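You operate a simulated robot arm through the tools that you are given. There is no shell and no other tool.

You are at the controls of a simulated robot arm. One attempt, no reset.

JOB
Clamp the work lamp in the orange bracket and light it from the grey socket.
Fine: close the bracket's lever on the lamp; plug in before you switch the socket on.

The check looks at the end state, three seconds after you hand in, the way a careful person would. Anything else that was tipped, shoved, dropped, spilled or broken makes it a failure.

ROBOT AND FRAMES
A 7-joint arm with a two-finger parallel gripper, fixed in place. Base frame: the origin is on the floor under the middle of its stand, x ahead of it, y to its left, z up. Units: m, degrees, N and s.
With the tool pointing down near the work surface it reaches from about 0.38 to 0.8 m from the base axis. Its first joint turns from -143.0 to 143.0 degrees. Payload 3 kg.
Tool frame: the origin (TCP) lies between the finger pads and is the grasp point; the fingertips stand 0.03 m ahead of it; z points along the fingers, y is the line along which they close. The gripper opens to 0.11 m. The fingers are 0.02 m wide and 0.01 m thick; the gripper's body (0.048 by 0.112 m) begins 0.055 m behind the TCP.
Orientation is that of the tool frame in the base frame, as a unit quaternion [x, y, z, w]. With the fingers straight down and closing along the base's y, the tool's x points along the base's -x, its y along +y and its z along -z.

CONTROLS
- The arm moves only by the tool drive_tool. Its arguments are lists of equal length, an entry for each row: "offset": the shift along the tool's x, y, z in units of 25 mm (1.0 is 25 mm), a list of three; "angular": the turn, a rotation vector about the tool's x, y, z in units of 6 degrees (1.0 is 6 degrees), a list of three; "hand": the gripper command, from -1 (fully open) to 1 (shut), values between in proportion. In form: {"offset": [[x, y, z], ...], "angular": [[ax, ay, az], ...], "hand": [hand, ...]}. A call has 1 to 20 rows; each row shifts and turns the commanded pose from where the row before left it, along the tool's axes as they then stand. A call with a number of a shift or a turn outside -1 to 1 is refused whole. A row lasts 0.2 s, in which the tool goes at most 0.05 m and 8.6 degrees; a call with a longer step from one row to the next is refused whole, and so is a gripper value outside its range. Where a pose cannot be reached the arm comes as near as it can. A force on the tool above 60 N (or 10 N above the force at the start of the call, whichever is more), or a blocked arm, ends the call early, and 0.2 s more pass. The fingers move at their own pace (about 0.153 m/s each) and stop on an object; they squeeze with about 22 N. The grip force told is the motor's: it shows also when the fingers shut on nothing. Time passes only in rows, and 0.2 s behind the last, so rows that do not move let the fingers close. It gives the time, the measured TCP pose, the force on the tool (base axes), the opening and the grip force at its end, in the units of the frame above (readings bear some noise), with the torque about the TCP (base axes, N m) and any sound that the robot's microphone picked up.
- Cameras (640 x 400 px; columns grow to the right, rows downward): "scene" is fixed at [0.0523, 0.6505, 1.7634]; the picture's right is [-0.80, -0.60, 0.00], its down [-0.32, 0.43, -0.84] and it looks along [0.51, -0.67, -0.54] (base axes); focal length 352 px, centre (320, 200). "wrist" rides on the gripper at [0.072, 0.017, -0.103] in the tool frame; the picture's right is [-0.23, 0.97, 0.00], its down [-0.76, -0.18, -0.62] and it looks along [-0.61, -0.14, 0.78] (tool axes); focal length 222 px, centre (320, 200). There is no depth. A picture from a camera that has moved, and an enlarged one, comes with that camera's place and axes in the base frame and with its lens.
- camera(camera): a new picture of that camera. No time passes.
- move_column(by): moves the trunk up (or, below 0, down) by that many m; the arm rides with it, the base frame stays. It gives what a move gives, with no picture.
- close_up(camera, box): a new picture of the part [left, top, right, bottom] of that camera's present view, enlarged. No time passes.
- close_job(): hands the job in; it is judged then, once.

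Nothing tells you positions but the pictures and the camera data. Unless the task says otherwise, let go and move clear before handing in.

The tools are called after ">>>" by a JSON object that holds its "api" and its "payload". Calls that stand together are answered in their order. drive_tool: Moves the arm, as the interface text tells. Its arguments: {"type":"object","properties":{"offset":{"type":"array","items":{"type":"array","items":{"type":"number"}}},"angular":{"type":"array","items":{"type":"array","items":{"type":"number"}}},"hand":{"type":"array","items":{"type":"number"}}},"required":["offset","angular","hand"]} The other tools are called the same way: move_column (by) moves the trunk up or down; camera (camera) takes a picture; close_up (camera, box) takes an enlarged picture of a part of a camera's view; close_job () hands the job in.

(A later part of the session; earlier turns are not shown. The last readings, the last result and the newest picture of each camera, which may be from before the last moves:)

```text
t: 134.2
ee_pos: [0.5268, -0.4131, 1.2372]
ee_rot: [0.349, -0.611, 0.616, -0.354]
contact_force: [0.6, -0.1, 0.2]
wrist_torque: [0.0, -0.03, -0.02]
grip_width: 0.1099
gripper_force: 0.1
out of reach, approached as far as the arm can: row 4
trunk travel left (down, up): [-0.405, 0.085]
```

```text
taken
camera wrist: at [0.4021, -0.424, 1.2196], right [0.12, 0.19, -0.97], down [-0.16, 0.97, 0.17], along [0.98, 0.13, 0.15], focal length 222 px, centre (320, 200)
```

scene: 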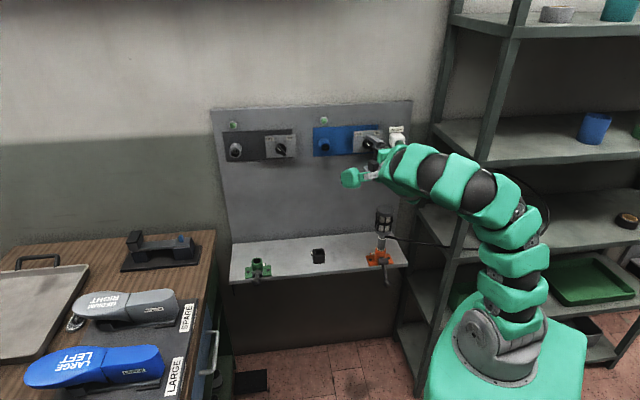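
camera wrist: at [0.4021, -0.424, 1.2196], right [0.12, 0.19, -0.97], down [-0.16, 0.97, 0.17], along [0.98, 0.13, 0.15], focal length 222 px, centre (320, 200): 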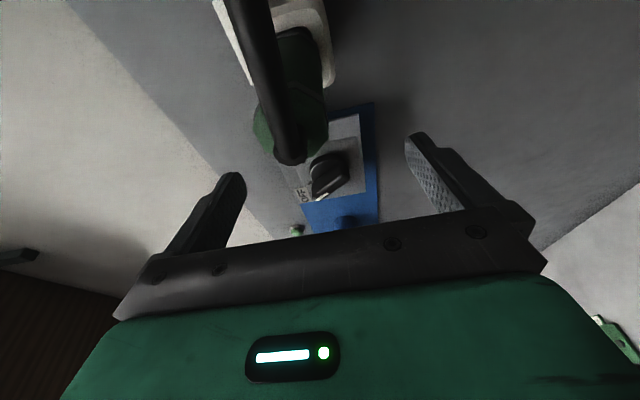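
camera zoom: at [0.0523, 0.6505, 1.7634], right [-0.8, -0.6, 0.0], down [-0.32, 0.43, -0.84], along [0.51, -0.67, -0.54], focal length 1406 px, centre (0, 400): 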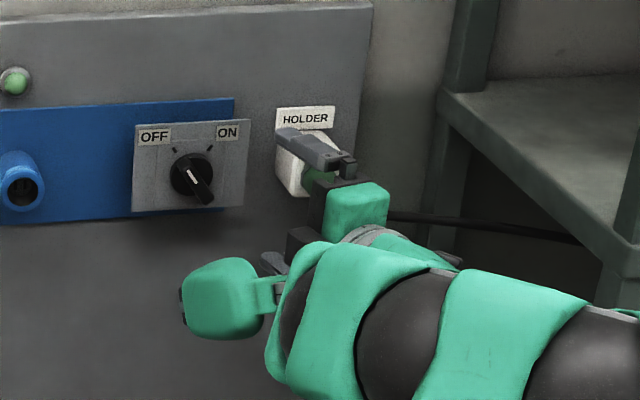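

Close, but I'm at an inner reach limit again. I'll step back left, drop the trunk 8 cm (a relatively higher tool folds better), and raise the tool to compensate.

>>> {"api": "drive_tool", "payload": {"offset": [[-0.885, 0, 0.1], [-0.885, 0, 0.1], [-0.885, 0, 0.1], [-0.885, 0, 0.1], [0, 0, 0]], "angular": [[0, 0, 0], [0, 0, 0], [0, 0, 0], [0, 0, 0], [0, 0, 0]], "hand": [-1, -1, -1, -1, -1]}}

>>> {"api": "move_column", "payload": {"by": -0.08}}

>>> {"api": "drive_tool", "payload": {"offset": [[0, -0.8, 0], [0, -0.8, 0], [0, -0.8, 0], [0, -0.8, 0], [0, 0, 0]], "angular": [[0, 0, 0], [0, 0, 0], [0, 0, 0], [0, 0, 0], [0, 0, 0]], "hand": [-1, -1, -1, -1, -1]}}

>>> {"api": "camera", "payload": {"camera": "scene"}}

```text
t: 135.4
ee_pos: [0.5825, -0.3428, 1.2374]
ee_rot: [0.353, -0.612, 0.613, -0.354]
contact_force: [-0.5, 0.5, -0.3]
wrist_torque: [0.02, -0.03, -0.02]
grip_width: 0.11
gripper_force: 0.0
trunk travel left (down, up): [-0.405, 0.085]
```

```text
t: 136.6
ee_pos: [0.5828, -0.3426, 1.1573]
ee_rot: [-0.352, 0.614, -0.612, 0.353]
contact_force: [0.2, 0.4, 0.2]
wrist_torque: [-0.04, 0.02, 0.01]
grip_width: 0.11
gripper_force: 0.0
trunk travel left (down, up): [-0.325, 0.165]
```

```text
t: 137.8
ee_pos: [0.581, -0.3306, 1.2102]
ee_rot: [0.348, -0.61, 0.617, -0.355]
contact_force: [-1.2, 0.0, 0.5]
wrist_torque: [0.0, 0.03, 0.0]
grip_width: 0.11
gripper_force: 0.1
out of reach, approached as far as the arm can: row 3, 4
trunk travel left (down, up): [-0.325, 0.165]
```

```text
taken
```

scene: 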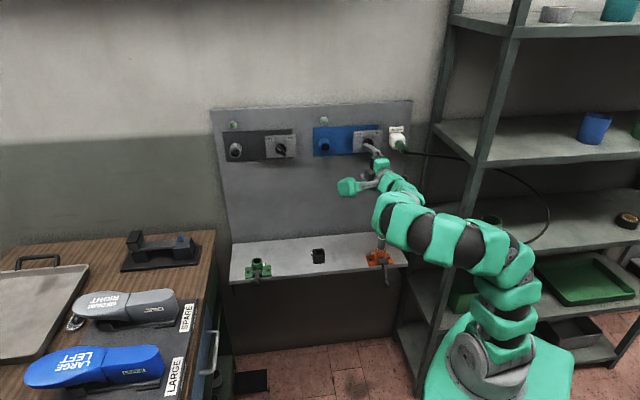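

Raising went the wrong way: the elbow dropped low near the lamp. I'll check the lamp and then go the other way, trunk up.

>>> {"api": "close_up", "payload": {"camera": "scene", "box": [330, 140, 450, 280]}}

>>> {"api": "move_column", "payload": {"by": 0.08}}

>>> {"api": "close_up", "payload": {"camera": "scene", "box": [330, 140, 450, 280]}}

```text
2.86 times, centred on (390, 210) of scene
camera zoom: at [0.0523, 0.6505, 1.7634], right [-0.8, -0.6, 0.0], down [-0.32, 0.43, -0.84], along [0.51, -0.67, -0.54], focal length 1004 px, centre (120, 171)
```

zoom: 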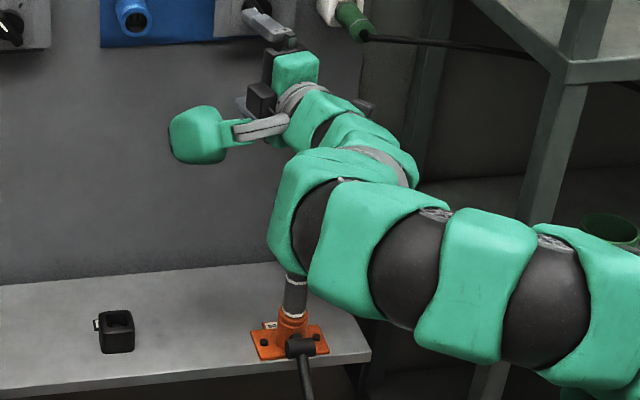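

```text
t: 139.0
ee_pos: [0.5799, -0.3313, 1.288]
ee_rot: [0.349, -0.61, 0.617, -0.354]
contact_force: [0.0, -0.6, -0.2]
wrist_torque: [-0.03, -0.01, -0.02]
grip_width: 0.1097
gripper_force: 0.0
trunk travel left (down, up): [-0.405, 0.085]
```

```text
2.86 times, centred on (390, 210) of scene
camera zoom: at [0.0523, 0.6505, 1.7634], right [-0.8, -0.6, 0.0], down [-0.32, 0.43, -0.84], along [0.51, -0.67, -0.54], focal length 1004 px, centre (120, 171)
```

zoom: 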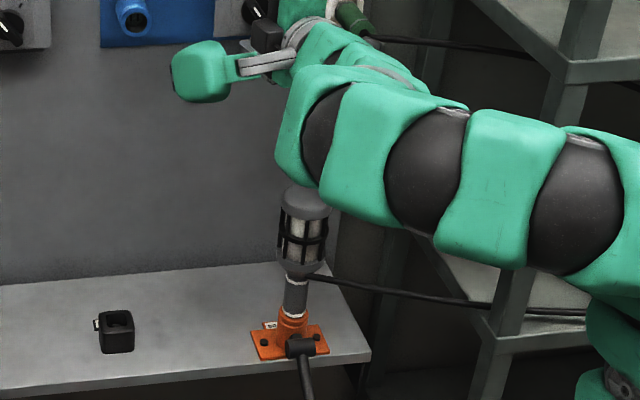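

The lamp is untouched. Raising the trunk to near its top and lowering the tool back to plug height, so the arm comes from above.

>>> {"api": "move_column", "payload": {"by": 0.08}}

>>> {"api": "drive_tool", "payload": {"offset": [[-0.3, 0.8, 0], [-0.3, 0.8, 0], [0, 0.9, 0], [0, 0.9, 0], [0, 0.9, 0], [0, 0.8, 0], [0, 0, 0]], "angular": [[0, 0, 0], [0, 0, 0], [0, 0, 0], [0, 0, 0], [0, 0, 0], [0, 0, 0], [0, 0, 0]], "hand": [-1, -1, -1, -1, -1, -1, -1]}}

>>> {"api": "camera", "payload": {"camera": "scene"}}

```text
t: 140.1
ee_pos: [0.5816, -0.33, 1.3684]
ee_rot: [0.35, -0.609, 0.617, -0.355]
contact_force: [-0.1, -0.2, 0.4]
wrist_torque: [-0.04, 0.01, -0.06]
grip_width: 0.1098
gripper_force: 0.1
trunk travel left (down, up): [-0.485, 0.005]
```

```text
t: 141.7
ee_pos: [0.5907, -0.3185, 1.2436]
ee_rot: [0.35, -0.61, 0.617, -0.354]
contact_force: [0.3, 0.2, 0.1]
wrist_torque: [0.04, -0.01, -0.01]
grip_width: 0.1101
gripper_force: 0.1
trunk travel left (down, up): [-0.485, 0.005]
```

```text
taken
```

scene: 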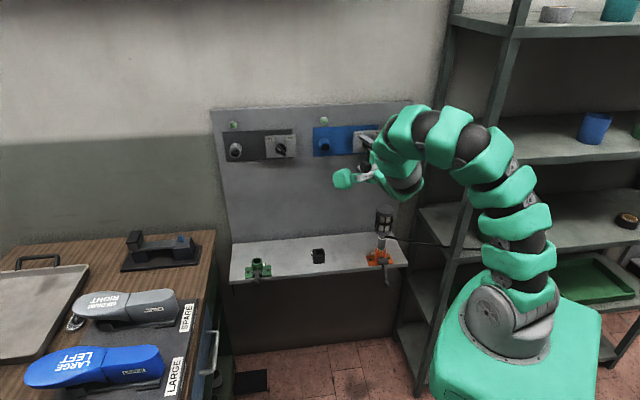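

No reach warnings now. Sliding right toward the plug again.

>>> {"api": "drive_tool", "payload": {"offset": [[0.8, 0.02, 0.3], [0.91, 0.02, -0.05], [0.91, 0.01, -0.1], [0.91, 0.01, -0.15], [0, 0, 0]], "angular": [[-0.109, -0.053, 0], [0, 0, 0], [0, 0, 0], [0, 0, 0], [0, 0, 0]], "hand": [-1, -1, -1, -1, -1]}}

>>> {"api": "camera", "payload": {"camera": "wrist"}}

>>> {"api": "close_up", "payload": {"camera": "scene", "box": [350, 100, 450, 200]}}

```text
t: 142.9
ee_pos: [0.5454, -0.3957, 1.244]
ee_rot: [-0.354, 0.612, -0.612, 0.355]
contact_force: [0.7, -0.2, -0.5]
wrist_torque: [0.0, 0.02, 0.0]
grip_width: 0.1098
gripper_force: 0.0
trunk travel left (down, up): [-0.485, 0.005]
```

```text
taken
camera wrist: at [0.4201, -0.4067, 1.2262], right [0.11, 0.2, -0.97], down [-0.16, 0.97, 0.18], along [0.98, 0.14, 0.14], focal length 222 px, centre (320, 200)
```

wrist: 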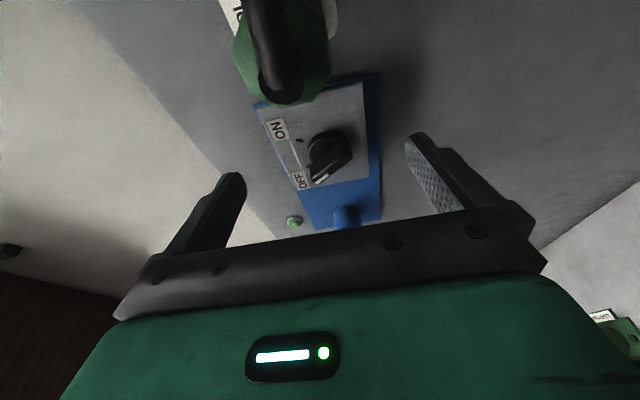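

```text
4.00 times, centred on (400, 150) of scene
camera zoom: at [0.0523, 0.6505, 1.7634], right [-0.8, -0.6, 0.0], down [-0.32, 0.43, -0.84], along [0.51, -0.67, -0.54], focal length 1406 px, centre (0, 400)
```

zoom: 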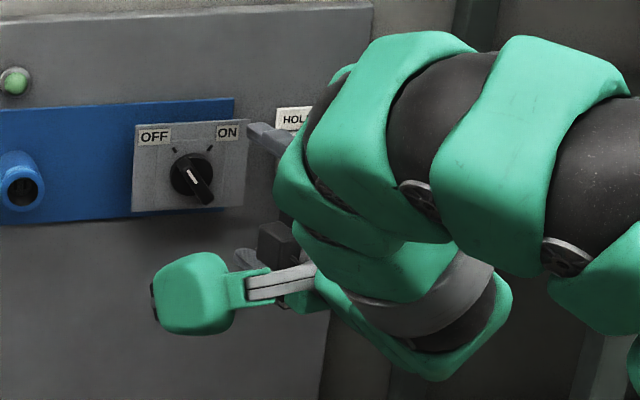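

Still no reach warnings. The last few centimetres to bring the plug between the fingers.

>>> {"api": "drive_tool", "payload": {"offset": [[0.93, 0.033, -0.16], [0.93, 0.033, -0.16], [0.93, 0.033, -0.16], [0, 0, 0]], "angular": [[0, 0, 0], [0, 0, 0], [0, 0, 0], [0, 0, 0]], "hand": [-1, -1, -1, -1]}}

>>> {"api": "drive_tool", "payload": {"offset": [[0, 0, 0]], "angular": [[0, 0, 0]], "hand": [-1]}}

>>> {"api": "camera", "payload": {"camera": "wrist"}}

>>> {"api": "close_up", "payload": {"camera": "scene", "box": [350, 100, 450, 200]}}

```text
t: 143.9
ee_pos: [0.4991, -0.4524, 1.2395]
ee_rot: [-0.353, 0.612, -0.612, 0.355]
contact_force: [0.0, -0.2, 0.2]
wrist_torque: [0.01, -0.03, 0.01]
grip_width: 0.1098
gripper_force: 0.1
trunk travel left (down, up): [-0.485, 0.005]
```

```text
t: 144.3
ee_pos: [0.4991, -0.451, 1.2401]
ee_rot: [0.354, -0.611, 0.613, -0.354]
contact_force: [0.1, 1.0, -0.4]
wrist_torque: [-0.03, -0.02, -0.01]
grip_width: 0.1102
gripper_force: 0.0
trunk travel left (down, up): [-0.485, 0.005]
```

```text
taken
camera wrist: at [0.3745, -0.463, 1.2232], right [0.11, 0.2, -0.97], down [-0.16, 0.97, 0.18], along [0.98, 0.14, 0.14], focal length 222 px, centre (320, 200)
```

wrist: 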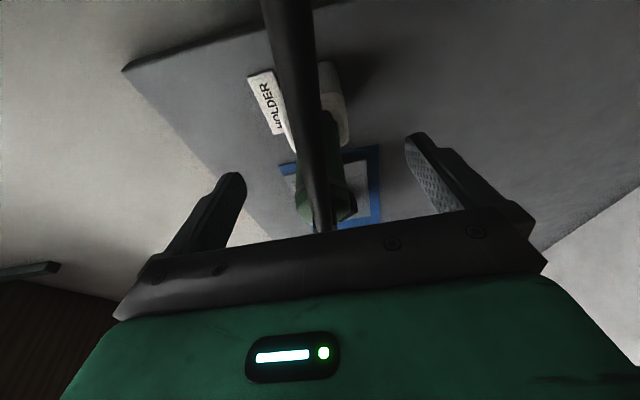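

```text
4.00 times, centred on (400, 150) of scene
camera zoom: at [0.0523, 0.6505, 1.7634], right [-0.8, -0.6, 0.0], down [-0.32, 0.43, -0.84], along [0.51, -0.67, -0.54], focal length 1406 px, centre (0, 400)
```

zoom: 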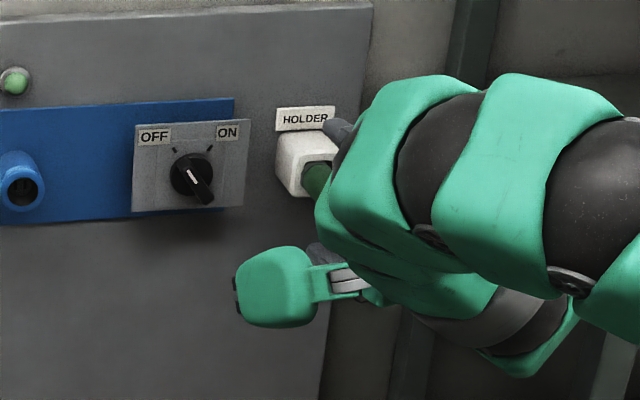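

>>> {"api": "close_up", "payload": {"camera": "wrist", "box": [260, 110, 400, 240]}}

```text
3.08 times, centred on (330, 175) of wrist
camera zoom: at [0.3745, -0.463, 1.2232], right [0.11, 0.2, -0.97], down [-0.16, 0.97, 0.18], along [0.98, 0.14, 0.14], focal length 684 px, centre (289, 277)
```

zoom: 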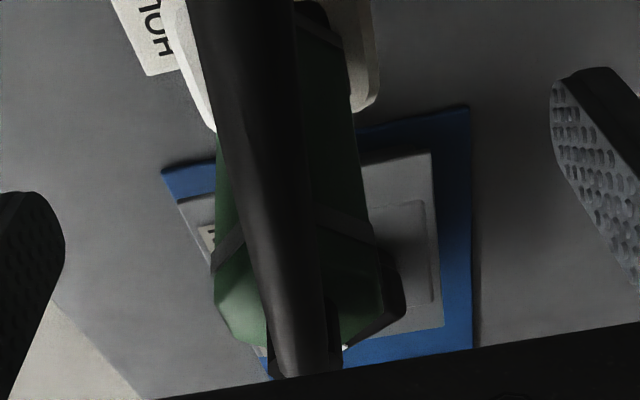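

The plug body is aligned with the tool axis, between the open fingers. Closing vertically on it.

>>> {"api": "drive_tool", "payload": {"offset": [[0, 0, 0], [0, 0, 0], [0, 0, 0], [0, 0, 0]], "angular": [[0, 0, 0], [0, 0, 0], [0, 0, 0], [0, 0, 0]], "hand": [0, 0.4, 1, 1]}}

>>> {"api": "camera", "payload": {"camera": "wrist"}}

```text
t: 145.3
ee_pos: [0.4995, -0.4518, 1.2394]
ee_rot: [-0.354, 0.613, -0.611, 0.354]
contact_force: [-3.3, 2.4, -7.8]
wrist_torque: [0.32, 0.33, 0.07]
grip_width: 0.0291
gripper_force: 22.2
trunk travel left (down, up): [-0.485, 0.005]
```

```text
taken
camera wrist: at [0.3745, -0.463, 1.2226], right [0.11, 0.2, -0.97], down [-0.16, 0.97, 0.18], along [0.98, 0.14, 0.14], focal length 222 px, centre (320, 200)
```

wrist: 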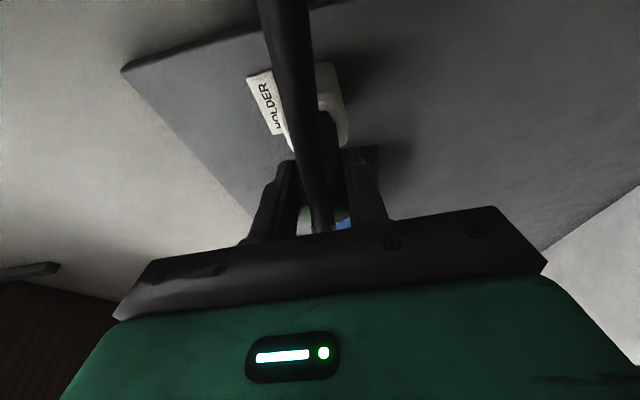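

Gripped at 29 mm. Easing down a touch and pulling straight out from the wall by 3 cm.

>>> {"api": "drive_tool", "payload": {"offset": [[0, 0.03, 0], [-0.0518, 0, -0.1932], [-0.0777, 0, -0.2898], [-0.1036, 0, -0.3864], [-0.0777, 0, -0.2898], [0, 0, 0]], "angular": [[0, 0, 0], [0, 0, 0], [0, 0, 0], [0, 0, 0], [0, 0, 0], [0, 0, 0]], "hand": [1, 1, 1, 1, 1, 1]}}

>>> {"api": "camera", "payload": {"camera": "wrist"}}

>>> {"api": "close_up", "payload": {"camera": "scene", "box": [350, 100, 450, 200]}}

```text
t: 146.7
ee_pos: [0.4888, -0.4382, 1.2375]
ee_rot: [0.353, -0.611, 0.613, -0.355]
contact_force: [-0.4, -0.1, -0.3]
wrist_torque: [0.02, 0.01, 0.0]
grip_width: 0.0291
gripper_force: 22.3
out of reach, approached as far as the arm can: row 4, 5
trunk travel left (down, up): [-0.485, 0.005]
```

```text
taken
camera wrist: at [0.3644, -0.4498, 1.2207], right [0.11, 0.2, -0.97], down [-0.16, 0.97, 0.18], along [0.98, 0.14, 0.14], focal length 222 px, centre (320, 200)
```

wrist: 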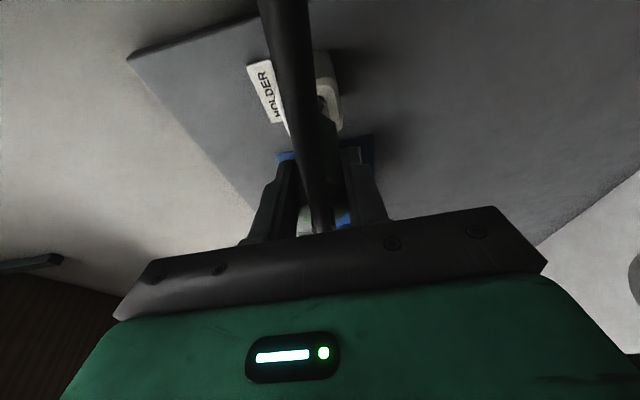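

```text
4.00 times, centred on (400, 150) of scene
camera zoom: at [0.0523, 0.6505, 1.7634], right [-0.8, -0.6, 0.0], down [-0.32, 0.43, -0.84], along [0.51, -0.67, -0.54], focal length 1406 px, centre (0, 400)
```

zoom: 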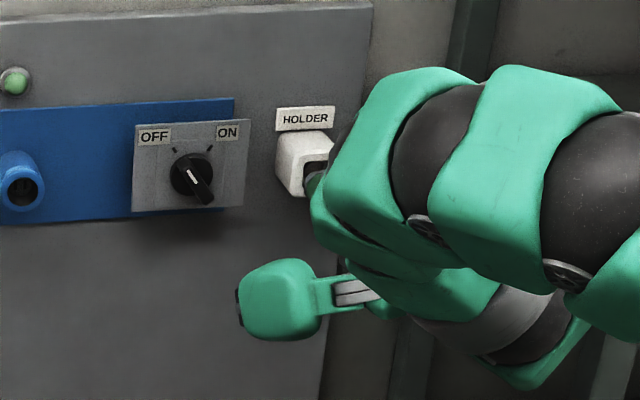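

The nose is clear of the holder. I'll swing left along the inner reach limit, keeping the nose off the panel fittings.

>>> {"api": "drive_tool", "payload": {"offset": [[-0.965, -0.02, 0.186], [-0.965, -0.02, 0.186], [-0.75, -0.02, 0.035], [-0.75, -0.02, 0.035], [-0.75, -0.02, 0.035], [-0.838, -0.02, -0.035], [-0.838, 0, -0.035], [-0.838, 0, -0.035], [-0.838, 0, -0.035], [0, 0, 0]], "angular": [[0, 0, 0], [0, 0, 0], [0, 0, 0], [0, 0, 0], [0, 0, 0], [0, 0, 0], [0, 0, 0], [0, 0, 0], [0, 0, 0], [0, 0, 0]], "hand": [1, 1, 1, 1, 1, 1, 1, 1, 1, 1]}}

>>> {"api": "camera", "payload": {"camera": "wrist"}}

>>> {"api": "camera", "payload": {"camera": "scene"}}

```text
t: 148.9
ee_pos: [0.596, -0.2821, 1.2406]
ee_rot: [0.353, -0.612, 0.613, -0.354]
contact_force: [-0.1, -0.9, -0.4]
wrist_torque: [-0.02, 0.0, 0.0]
grip_width: 0.0292
gripper_force: 21.5
out of reach, approached as far as the arm can: row 3
trunk travel left (down, up): [-0.485, 0.005]
```

```text
taken
camera wrist: at [0.4712, -0.2932, 1.2235], right [0.11, 0.2, -0.97], down [-0.16, 0.97, 0.18], along [0.98, 0.14, 0.14], focal length 222 px, centre (320, 200)
```

wrist: 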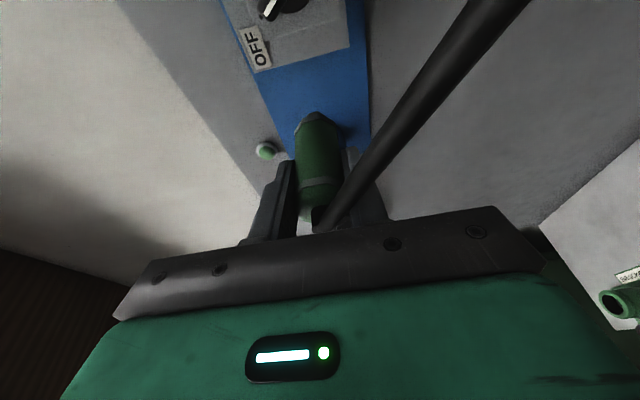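

```text
taken
```

scene: 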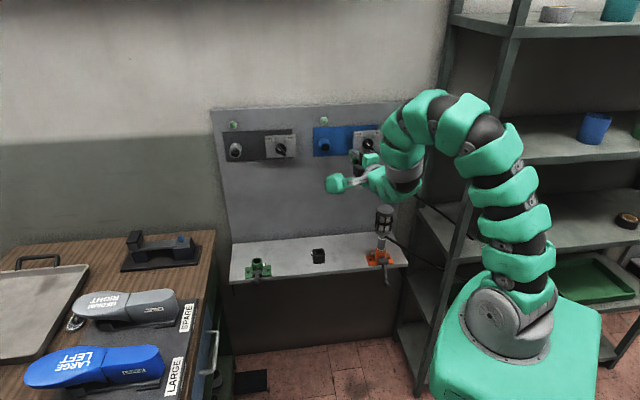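

Plug held securely. Carrying it along the panel to the grey socket.

>>> {"api": "drive_tool", "payload": {"offset": [[-0.922, 0, 0.22], [-0.922, 0, 0.25], [-0.922, 0, 0.25], [-0.922, 0, 0.25], [-0.922, 0, 0.25], [-0.922, 0, 0.25], [-0.922, 0, 0.25], [-0.922, 0, 0.25], [-0.922, 0, 0.25], [-0.922, 0, 0.25], [-0.922, 0, 0.25], [-0.922, 0, 0.25], [-0.922, 0, 0.25], [-0.922, 0, 0.25], [-0.922, 0, 0.25], [-0.922, 0, 0.25], [0, 0, 0]], "angular": [[0, 0, 0], [0, 0, 0], [0, 0, 0], [0, 0, 0], [0, 0, 0], [0, 0, 0], [0, 0, 0], [0, 0, 0], [0, 0, 0], [0, 0, 0], [0, 0, 0], [0, 0, 0], [0, 0, 0], [0, 0, 0], [0, 0, 0], [0, 0, 0], [0, 0, 0]], "hand": [1, 1, 1, 1, 1, 1, 1, 1, 1, 1, 1, 1, 1, 1, 1, 1, 1]}}

>>> {"api": "camera", "payload": {"camera": "wrist"}}

>>> {"api": "camera", "payload": {"camera": "scene"}}

```text
t: 152.5
ee_pos: [0.8656, -0.0084, 1.2362]
ee_rot: [-0.355, 0.612, -0.612, 0.354]
contact_force: [0.7, 0.0, 0.7]
wrist_torque: [0.01, 0.01, 0.0]
grip_width: 0.0293
gripper_force: 22.0
trunk travel left (down, up): [-0.485, 0.005]
```

```text
taken
camera wrist: at [0.7404, -0.0209, 1.2204], right [0.11, 0.2, -0.97], down [-0.16, 0.97, 0.18], along [0.98, 0.14, 0.14], focal length 222 px, centre (320, 200)
```

wrist: 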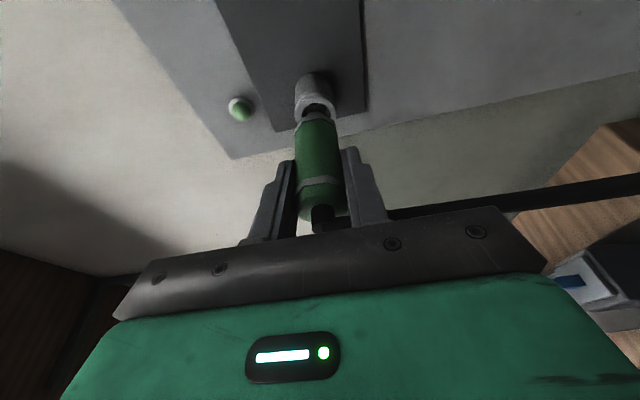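

```text
taken
```

scene: 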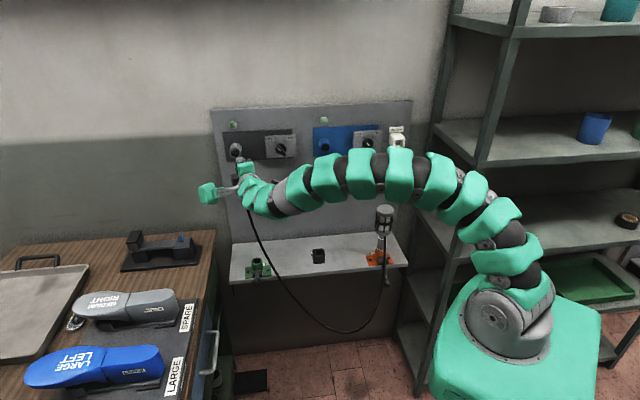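

Both the plug nose and the grey socket are visible in the wrist camera. Zooming in for alignment.

>>> {"api": "close_up", "payload": {"camera": "wrist", "box": [270, 60, 370, 160]}}

>>> {"api": "close_up", "payload": {"camera": "scene", "box": [215, 130, 265, 180]}}

```text
4.00 times, centred on (320, 110) of wrist
camera zoom: at [0.7404, -0.0209, 1.2204], right [0.11, 0.2, -0.97], down [-0.16, 0.97, 0.18], along [0.98, 0.14, 0.14], focal length 888 px, centre (320, 560)
```

zoom: 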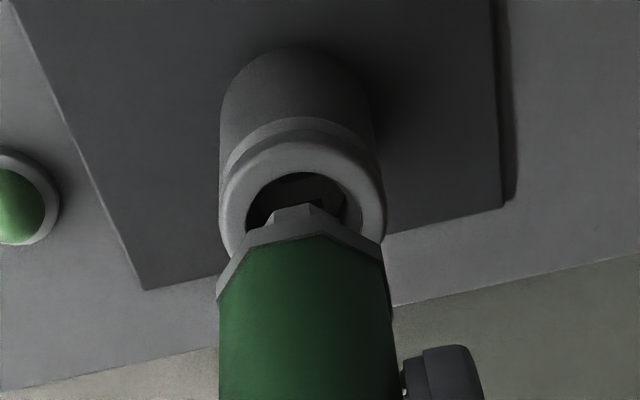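

```text
8.00 times, centred on (240, 155) of scene
camera zoom: at [0.0523, 0.6505, 1.7634], right [-0.8, -0.6, 0.0], down [-0.32, 0.43, -0.84], along [0.51, -0.67, -0.54], focal length 2812 px, centre (960, 560)
```

zoom: 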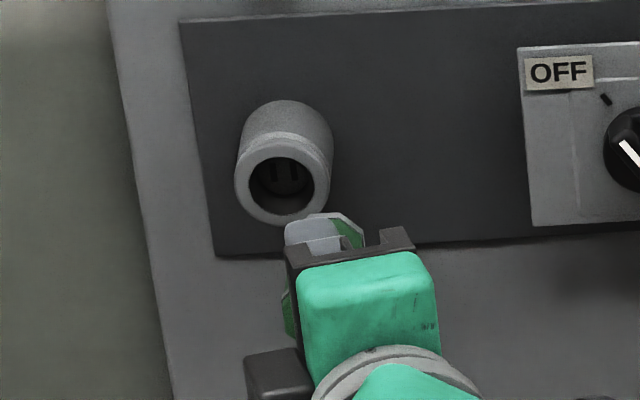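

The nose needs to go about 2 cm left and 2 mm up. Moving there and re-measuring.

>>> {"api": "drive_tool", "payload": {"offset": [[-0.4055, -0.05, 0.109], [-0.4055, -0.05, 0.109], [0, 0, 0]], "angular": [[0, 0, 0], [0, 0, 0], [0, 0, 0]], "hand": [1, 1, 1]}}

>>> {"api": "drive_tool", "payload": {"offset": [[0, 0, 0]], "angular": [[0, 0, 0]], "hand": [1]}}

>>> {"api": "close_up", "payload": {"camera": "wrist", "box": [270, 60, 370, 160]}}

>>> {"api": "close_up", "payload": {"camera": "scene", "box": [220, 135, 260, 175]}}

```text
t: 153.3
ee_pos: [0.8822, 0.0037, 1.243]
ee_rot: [-0.354, 0.612, -0.612, 0.354]
contact_force: [1.0, 0.1, -0.7]
wrist_torque: [0.04, 0.01, 0.0]
grip_width: 0.0291
gripper_force: 22.2
trunk travel left (down, up): [-0.485, 0.005]
```

```text
t: 153.7
ee_pos: [0.8824, 0.0039, 1.2417]
ee_rot: [0.354, -0.611, 0.613, -0.354]
contact_force: [-0.8, 0.6, -0.6]
wrist_torque: [0.02, 0.02, 0.06]
grip_width: 0.0291
gripper_force: 22.1
trunk travel left (down, up): [-0.485, 0.005]
```

```text
4.00 times, centred on (320, 110) of wrist
camera zoom: at [0.7566, -0.007, 1.2255], right [0.11, 0.2, -0.97], down [-0.16, 0.97, 0.18], along [0.98, 0.14, 0.14], focal length 888 px, centre (320, 560)
```

zoom: 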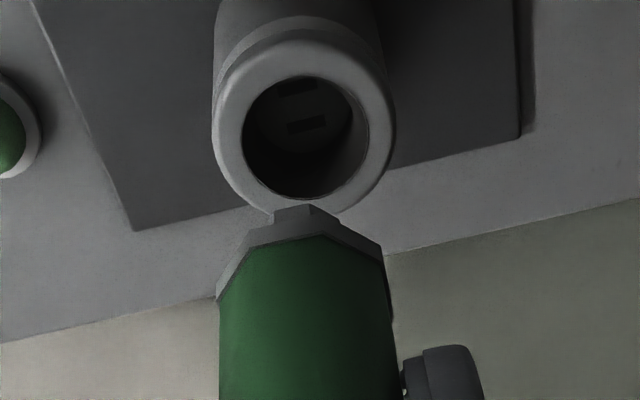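

```text
10.00 times, centred on (240, 155) of scene
camera zoom: at [0.0523, 0.6505, 1.7634], right [-0.8, -0.6, 0.0], down [-0.32, 0.43, -0.84], along [0.51, -0.67, -0.54], focal length 3515 px, centre (1120, 650)
```

zoom: 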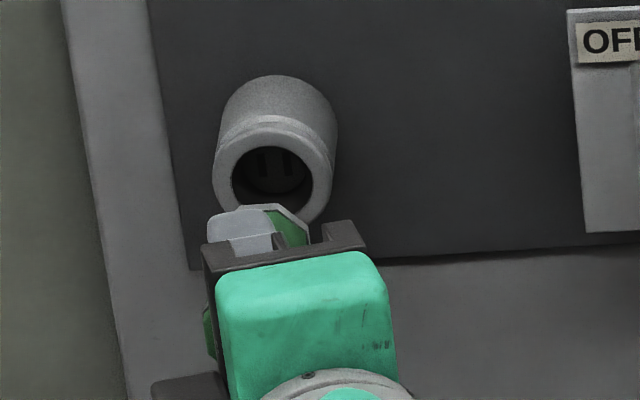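

Socket axis: v≈0.629, z≈1.240, mouth u≈0.729. I'll check how the plug itself sits in the fingers, to get its exact axis.

>>> {"api": "close_up", "payload": {"camera": "wrist", "box": [260, 100, 380, 240]}}

>>> {"api": "close_up", "payload": {"camera": "scene", "box": [232, 150, 256, 174]}}

```text
2.86 times, centred on (320, 170) of wrist
camera zoom: at [0.7566, -0.007, 1.2255], right [0.11, 0.2, -0.97], down [-0.16, 0.97, 0.18], along [0.98, 0.14, 0.14], focal length 635 px, centre (320, 286)
```

zoom: 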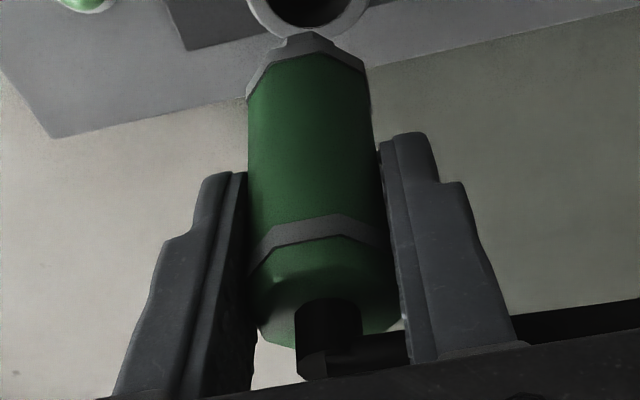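

```text
16.00 times, centred on (244, 162) of scene
camera zoom: at [0.0523, 0.6505, 1.7634], right [-0.8, -0.6, 0.0], down [-0.32, 0.43, -0.84], along [0.51, -0.67, -0.54], focal length 5623 px, centre (1536, 808)
```

zoom: 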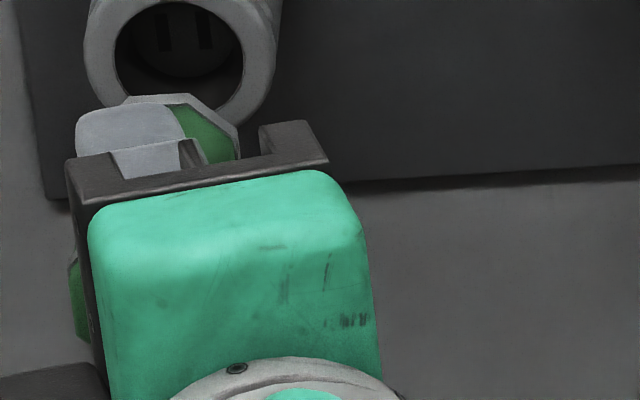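

The plug sits straight in the grip (tip about 66 mm ahead of the TCP). It needs about +1.5 mm left and −2 mm height. Correcting and advancing 3 cm.

>>> {"api": "drive_tool", "payload": {"offset": [[0.084, 0.027, 0.392], [0.084, 0.027, 0.392], [0.084, 0.027, 0.392], [0, 0, 0]], "angular": [[0, 0, 0], [0, 0, 0], [0, 0, 0], [0, 0, 0]], "hand": [1, 1, 1, 1]}}

>>> {"api": "drive_tool", "payload": {"offset": [[0, 0, 0]], "angular": [[0, 0, 0]], "hand": [1]}}

>>> {"api": "close_up", "payload": {"camera": "wrist", "box": [270, 60, 370, 160]}}

>>> {"api": "close_up", "payload": {"camera": "scene", "box": [226, 140, 254, 168]}}

```text
t: 154.7
ee_pos: [0.9024, -0.0162, 1.24]
ee_rot: [0.354, -0.612, 0.613, -0.354]
contact_force: [0.0, -0.6, -0.7]
wrist_torque: [0.04, -0.01, 0.03]
grip_width: 0.0292
gripper_force: 22.1
trunk travel left (down, up): [-0.485, 0.005]
```

```text
t: 155.1
ee_pos: [0.9015, -0.0168, 1.2402]
ee_rot: [0.354, -0.612, 0.612, -0.354]
contact_force: [0.6, 0.2, 0.0]
wrist_torque: [0.02, 0.01, 0.0]
grip_width: 0.029
gripper_force: 22.0
trunk travel left (down, up): [-0.485, 0.005]
```

```text
4.00 times, centred on (320, 110) of wrist
camera zoom: at [0.7774, -0.0275, 1.2233], right [0.11, 0.2, -0.97], down [-0.16, 0.97, 0.18], along [0.98, 0.14, 0.14], focal length 888 px, centre (320, 560)
```

zoom: 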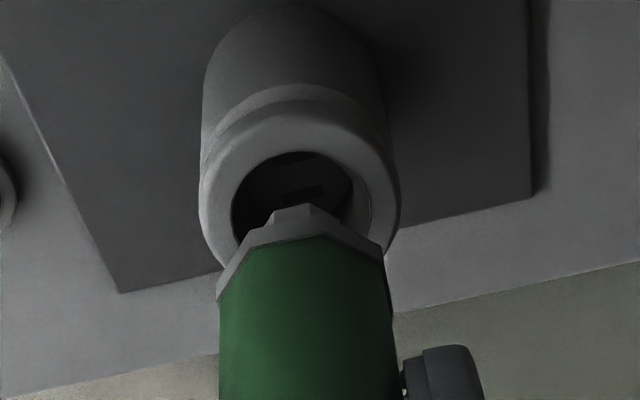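

```text
14.29 times, centred on (240, 154) of scene
camera zoom: at [0.0523, 0.6505, 1.7634], right [-0.8, -0.6, 0.0], down [-0.32, 0.43, -0.84], along [0.51, -0.67, -0.54], focal length 5021 px, centre (1463, 857)
```

zoom: 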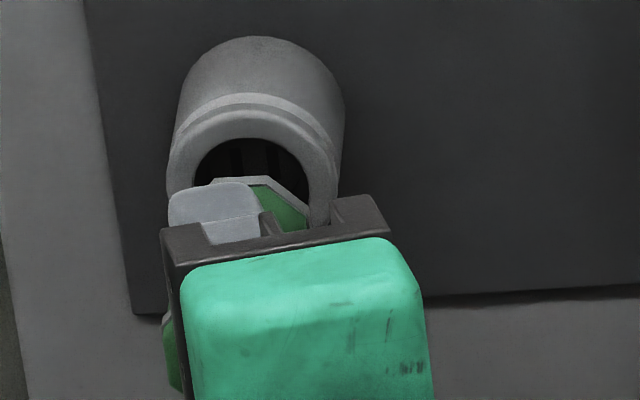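

Nose is nearly in front of the mouth. Small correction (+1.2 mm left) and advance until the tip is at the mouth.

>>> {"api": "drive_tool", "payload": {"offset": [[0.042, 0, 0.25], [0.042, 0, 0.25], [0, 0, 0]], "angular": [[0, 0, 0], [0, 0, 0], [0, 0, 0]], "hand": [1, 1, 1]}}

>>> {"api": "close_up", "payload": {"camera": "wrist", "box": [270, 60, 370, 160]}}

>>> {"api": "close_up", "payload": {"camera": "scene", "box": [226, 140, 254, 168]}}

```text
t: 155.9
ee_pos: [0.9131, -0.0249, 1.2398]
ee_rot: [0.353, -0.612, 0.612, -0.354]
contact_force: [-0.1, -0.9, -0.9]
wrist_torque: [0.01, 0.01, 0.01]
grip_width: 0.0289
gripper_force: 21.3
trunk travel left (down, up): [-0.485, 0.005]
```

```text
4.00 times, centred on (320, 110) of wrist
camera zoom: at [0.7876, -0.0356, 1.2231], right [0.11, 0.2, -0.97], down [-0.16, 0.97, 0.18], along [0.98, 0.14, 0.14], focal length 888 px, centre (320, 560)
```

zoom: 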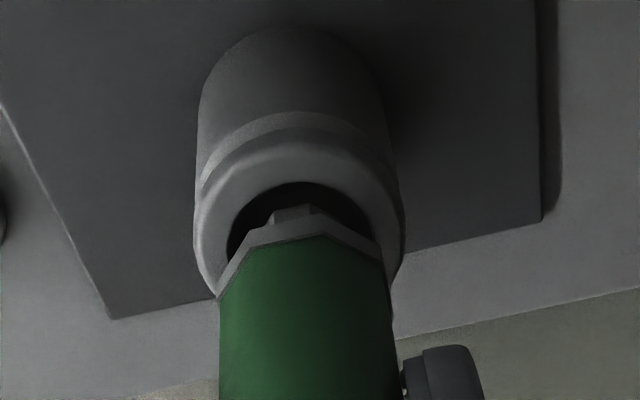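

```text
14.29 times, centred on (240, 154) of scene
camera zoom: at [0.0523, 0.6505, 1.7634], right [-0.8, -0.6, 0.0], down [-0.32, 0.43, -0.84], along [0.51, -0.67, -0.54], focal length 5021 px, centre (1463, 857)
```

zoom: 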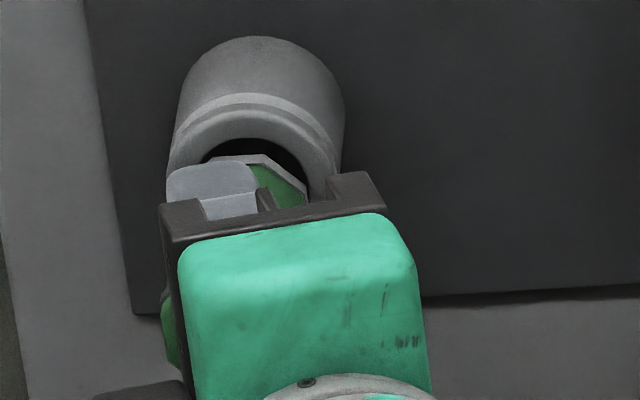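

Aligned within about a millimetre; the nose is at the mouth. Inserting in small steps while watching the force.

>>> {"api": "drive_tool", "payload": {"offset": [[0.0155, 0, 0.122], [0.031, 0, 0.116], [0, 0, 0]], "angular": [[0, 0, 0], [0, 0, 0], [0, 0, 0]], "hand": [1, 1, 1]}}

>>> {"api": "drive_tool", "payload": {"offset": [[0.031, 0, 0.116], [0, 0, 0]], "angular": [[0, 0, 0], [0, 0, 0]], "hand": [1, 1]}}

>>> {"api": "close_up", "payload": {"camera": "wrist", "box": [270, 60, 370, 160]}}

```text
t: 156.7
ee_pos: [0.9159, -0.0289, 1.239]
ee_rot: [-0.354, 0.612, -0.612, 0.354]
contact_force: [-0.5, -0.1, -1.0]
wrist_torque: [0.01, -0.01, 0.0]
grip_width: 0.0293
gripper_force: 22.4
trunk travel left (down, up): [-0.485, 0.005]
```

```text
t: 157.3
ee_pos: [0.918, -0.0299, 1.24]
ee_rot: [0.354, -0.612, 0.612, -0.354]
contact_force: [-3.1, 2.8, -0.9]
wrist_torque: [-0.02, 0.05, -0.01]
grip_width: 0.0292
gripper_force: 21.3
trunk travel left (down, up): [-0.485, 0.005]
```

```text
4.00 times, centred on (320, 110) of wrist
camera zoom: at [0.7932, -0.0413, 1.2234], right [0.11, 0.2, -0.97], down [-0.16, 0.97, 0.18], along [0.98, 0.14, 0.14], focal length 888 px, centre (320, 560)
```

zoom: 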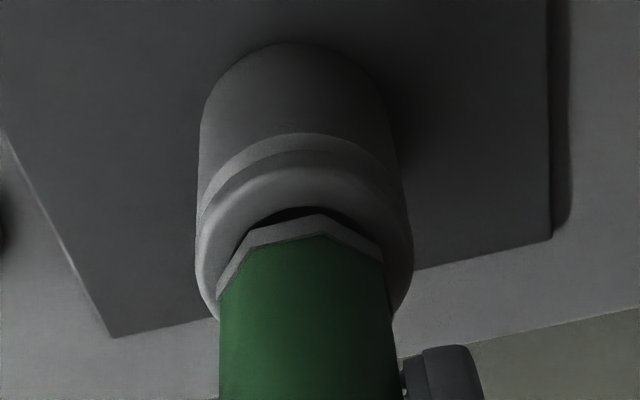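

The nose is entering; axial force is about 4 N. Pressing on.

>>> {"api": "drive_tool", "payload": {"offset": [[0.031, 0, 0.116], [0, 0, 0]], "angular": [[0, 0, 0], [0, 0, 0]], "hand": [1, 1]}}

>>> {"api": "drive_tool", "payload": {"offset": [[0.031, 0, 0.116], [0, 0, 0]], "angular": [[0, 0, 0], [0, 0, 0]], "hand": [1, 1]}}

>>> {"api": "close_up", "payload": {"camera": "wrist", "box": [270, 60, 370, 160]}}

```text
t: 157.9
ee_pos: [0.9205, -0.0318, 1.2412]
ee_rot: [0.354, -0.611, 0.613, -0.355]
contact_force: [-13.7, 7.6, -2.1]
wrist_torque: [0.07, 0.02, -0.09]
grip_width: 0.0292
gripper_force: 22.7
trunk travel left (down, up): [-0.485, 0.005]
```

```text
t: 158.5
ee_pos: [0.9217, -0.0329, 1.24]
ee_rot: [0.354, -0.611, 0.612, -0.355]
contact_force: [-11.7, 11.6, 0.6]
wrist_torque: [-0.02, -0.01, 0.1]
grip_width: 0.0293
gripper_force: 22.5
trunk travel left (down, up): [-0.485, 0.005]
```

```text
4.00 times, centred on (320, 110) of wrist
camera zoom: at [0.7973, -0.0436, 1.2237], right [0.11, 0.2, -0.97], down [-0.16, 0.97, 0.18], along [0.98, 0.14, 0.14], focal length 888 px, centre (320, 560)
```

zoom: 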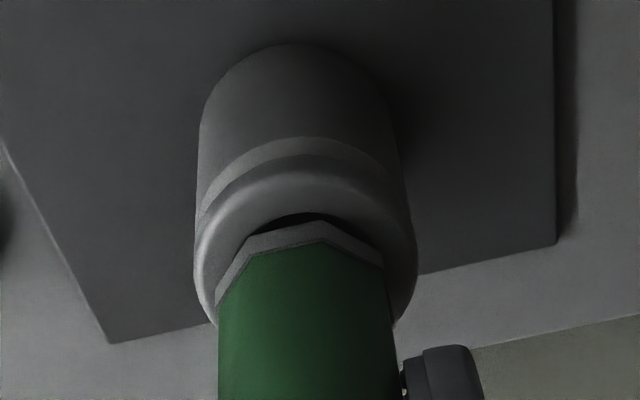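

About 16 N now, and the body is at the socket rim. One more small step to see whether it is seated or still sliding in.

>>> {"api": "drive_tool", "payload": {"offset": [[0.026, 0, 0.097], [0, 0, 0], [0, 0, 0]], "angular": [[0, 0, 0], [0, 0, 0], [0, 0, 0]], "hand": [1, 1, 1]}}

>>> {"api": "close_up", "payload": {"camera": "wrist", "box": [260, 60, 380, 240]}}

>>> {"api": "close_up", "payload": {"camera": "scene", "box": [226, 140, 254, 168]}}

```text
t: 159.3
ee_pos: [0.9235, -0.034, 1.2403]
ee_rot: [0.354, -0.612, 0.613, -0.354]
contact_force: [-7.1, 14.7, 3.0]
wrist_torque: [0.01, -0.09, 0.24]
grip_width: 0.0291
gripper_force: 22.5
trunk travel left (down, up): [-0.485, 0.005]
```

```text
2.22 times, centred on (320, 150) of wrist
camera zoom: at [0.7991, -0.0462, 1.2237], right [0.11, 0.2, -0.97], down [-0.16, 0.97, 0.18], along [0.98, 0.14, 0.14], focal length 494 px, centre (320, 311)
```

zoom: 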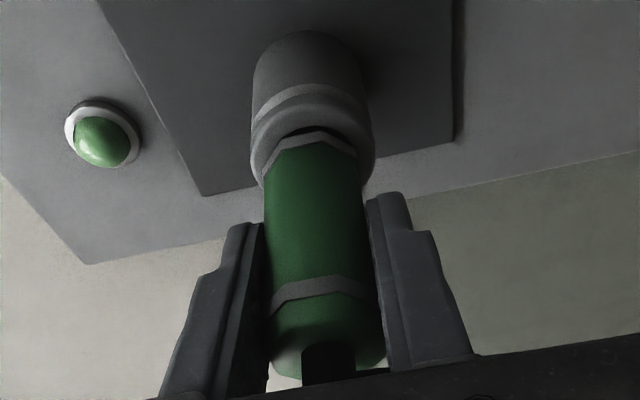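

```text
14.29 times, centred on (240, 154) of scene
camera zoom: at [0.0523, 0.6505, 1.7634], right [-0.8, -0.6, 0.0], down [-0.32, 0.43, -0.84], along [0.51, -0.67, -0.54], focal length 5021 px, centre (1463, 857)
```

zoom: 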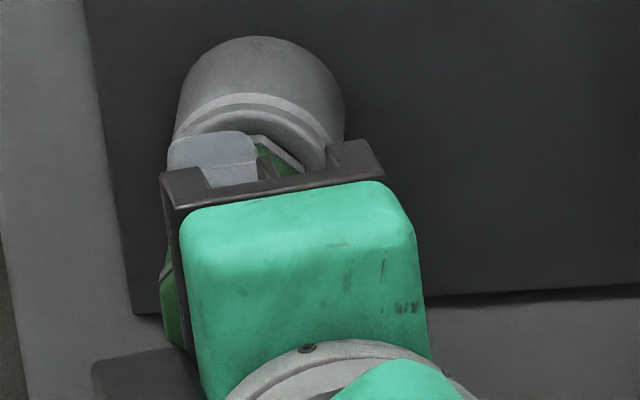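

The plug started slipping in the fingers at about 15 N. I'll take precise close-ups to judge how deep it sits.

>>> {"api": "close_up", "payload": {"camera": "wrist", "box": [290, 95, 350, 155]}}

>>> {"api": "close_up", "payload": {"camera": "scene", "box": [230, 142, 252, 160]}}

```text
6.67 times, centred on (320, 125) of wrist
camera zoom: at [0.7991, -0.0462, 1.2237], right [0.11, 0.2, -0.97], down [-0.16, 0.97, 0.18], along [0.98, 0.14, 0.14], focal length 1481 px, centre (320, 700)
```

zoom: 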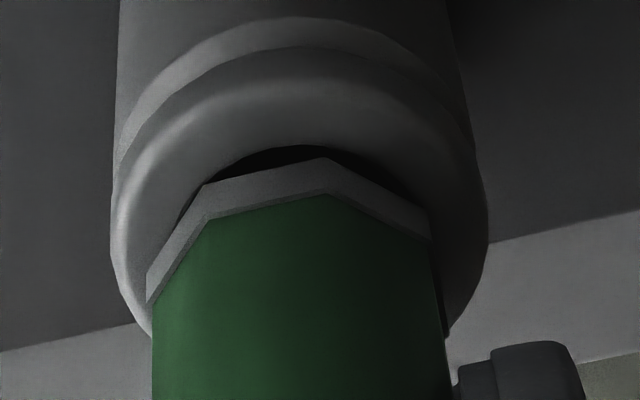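

```text
16.00 times, centred on (241, 151) of scene
camera zoom: at [0.0523, 0.6505, 1.7634], right [-0.8, -0.6, 0.0], down [-0.32, 0.43, -0.84], along [0.51, -0.67, -0.54], focal length 5623 px, centre (1584, 984)
```

zoom: 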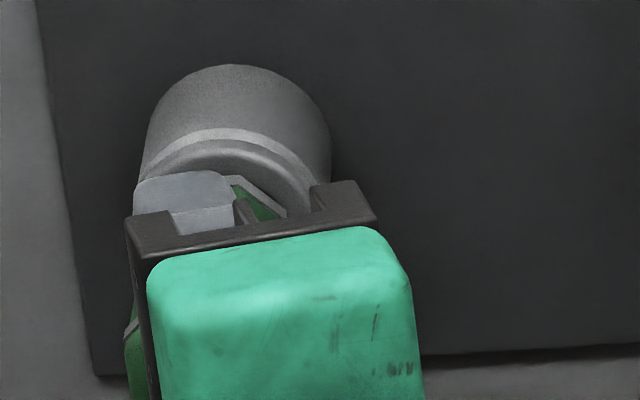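

Sideways forces show the nose is touching one side of a snug bore. I'll shift ~1 mm left and 0.5 mm up to relieve that, then push again.

>>> {"api": "drive_tool", "payload": {"offset": [[-0.0386, -0.02, 0.0104], [0, 0, 0], [0, 0, 0]], "angular": [[0, 0, 0], [0, 0, 0], [0, 0, 0]], "hand": [1, 1, 1]}}

>>> {"api": "drive_tool", "payload": {"offset": [[0.026, 0, 0.097], [0, 0, 0], [0, 0, 0]], "angular": [[0, 0, 0], [0, 0, 0], [0, 0, 0]], "hand": [1, 1, 1]}}

>>> {"api": "close_up", "payload": {"camera": "wrist", "box": [290, 95, 350, 155]}}

```text
t: 160.1
ee_pos: [0.9242, -0.0363, 1.2412]
ee_rot: [0.353, -0.611, 0.613, -0.355]
contact_force: [-12.4, 11.3, -0.9]
wrist_torque: [0.09, 0.03, -0.04]
grip_width: 0.029
gripper_force: 21.9
trunk travel left (down, up): [-0.485, 0.005]
```

```text
t: 160.9
ee_pos: [0.9265, -0.0364, 1.2408]
ee_rot: [0.354, -0.611, 0.613, -0.354]
contact_force: [-10.8, 9.1, -3.5]
wrist_torque: [0.14, 0.0, 0.09]
grip_width: 0.0297
gripper_force: 22.0
trunk travel left (down, up): [-0.485, 0.005]
```

```text
6.67 times, centred on (320, 125) of wrist
camera zoom: at [0.8016, -0.0482, 1.2239], right [0.11, 0.2, -0.97], down [-0.16, 0.97, 0.18], along [0.98, 0.14, 0.14], focal length 1481 px, centre (320, 700)
```

zoom: 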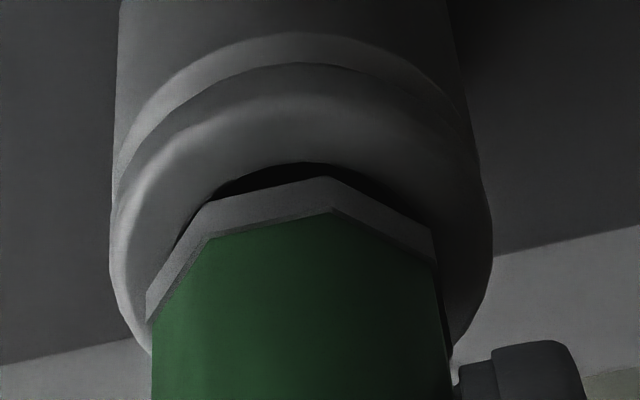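

Side load is gone, but the plug doesn't move further under the ~15 N that the grip allows. I'll let go and back off, look at how it sits, and then push it home from behind with the fingertips, for certainty.

>>> {"api": "drive_tool", "payload": {"offset": [[0, 0, 0], [0, 0, 0], [0, 0, 0], [0, 0, -0.5], [0, 0, -0.8], [0, 0, -0.8], [0, 0, -0.8], [0, 0, 0]], "angular": [[0, 0, 0], [0, 0, 0], [0, 0, 0], [0, 0, 0], [0, 0, 0], [0, 0, 0], [0, 0, 0], [0, 0, 0]], "hand": [0.2, -0.4, -1, -1, -1, -1, -1, -1]}}

>>> {"api": "camera", "payload": {"camera": "wrist"}}

>>> {"api": "close_up", "payload": {"camera": "scene", "box": [215, 125, 275, 185]}}

```text
t: 162.7
ee_pos: [0.8651, -0.0002, 1.2404]
ee_rot: [0.353, -0.612, 0.613, -0.355]
contact_force: [0.1, 0.3, -1.1]
wrist_torque: [0.04, 0.04, -0.02]
grip_width: 0.1098
gripper_force: 0.1
trunk travel left (down, up): [-0.485, 0.005]
```

```text
taken
camera wrist: at [0.7402, -0.0127, 1.2232], right [0.11, 0.2, -0.97], down [-0.16, 0.97, 0.18], along [0.98, 0.14, 0.14], focal length 222 px, centre (320, 200)
```

wrist: 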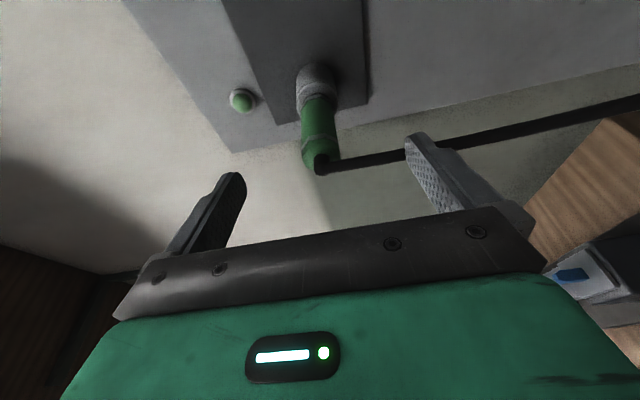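

```text
6.67 times, centred on (245, 155) of scene
camera zoom: at [0.0523, 0.6505, 1.7634], right [-0.8, -0.6, 0.0], down [-0.32, 0.43, -0.84], along [0.51, -0.67, -0.54], focal length 2343 px, centre (820, 500)
```

zoom: 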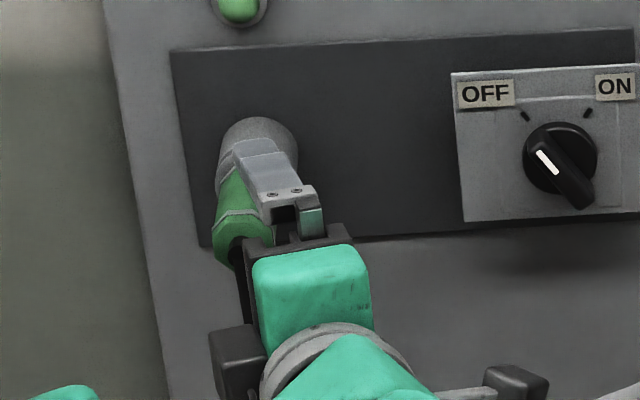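

The plug stays in the grey socket, straight. Zooming on how far in it is.

>>> {"api": "close_up", "payload": {"camera": "wrist", "box": [280, 50, 360, 180]}}

>>> {"api": "close_up", "payload": {"camera": "wrist", "box": [297, 70, 343, 112]}}

```text
3.08 times, centred on (320, 115) of wrist
camera zoom: at [0.7402, -0.0127, 1.2232], right [0.11, 0.2, -0.97], down [-0.16, 0.97, 0.18], along [0.98, 0.14, 0.14], focal length 684 px, centre (320, 462)
```

zoom: 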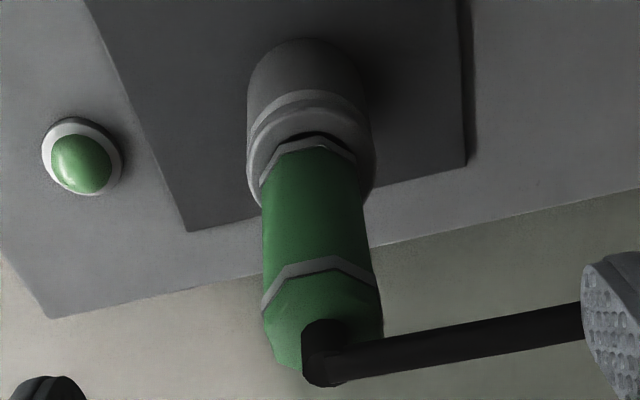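

```text
9.52 times, centred on (320, 91) of wrist
camera zoom: at [0.7402, -0.0127, 1.2232], right [0.11, 0.2, -0.97], down [-0.16, 0.97, 0.18], along [0.98, 0.14, 0.14], focal length 2116 px, centre (320, 1238)
```

zoom: 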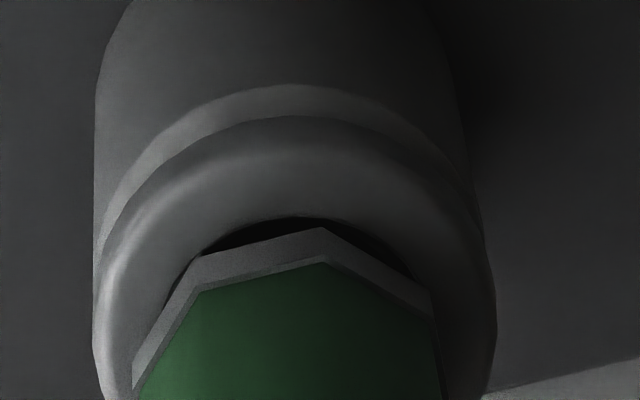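

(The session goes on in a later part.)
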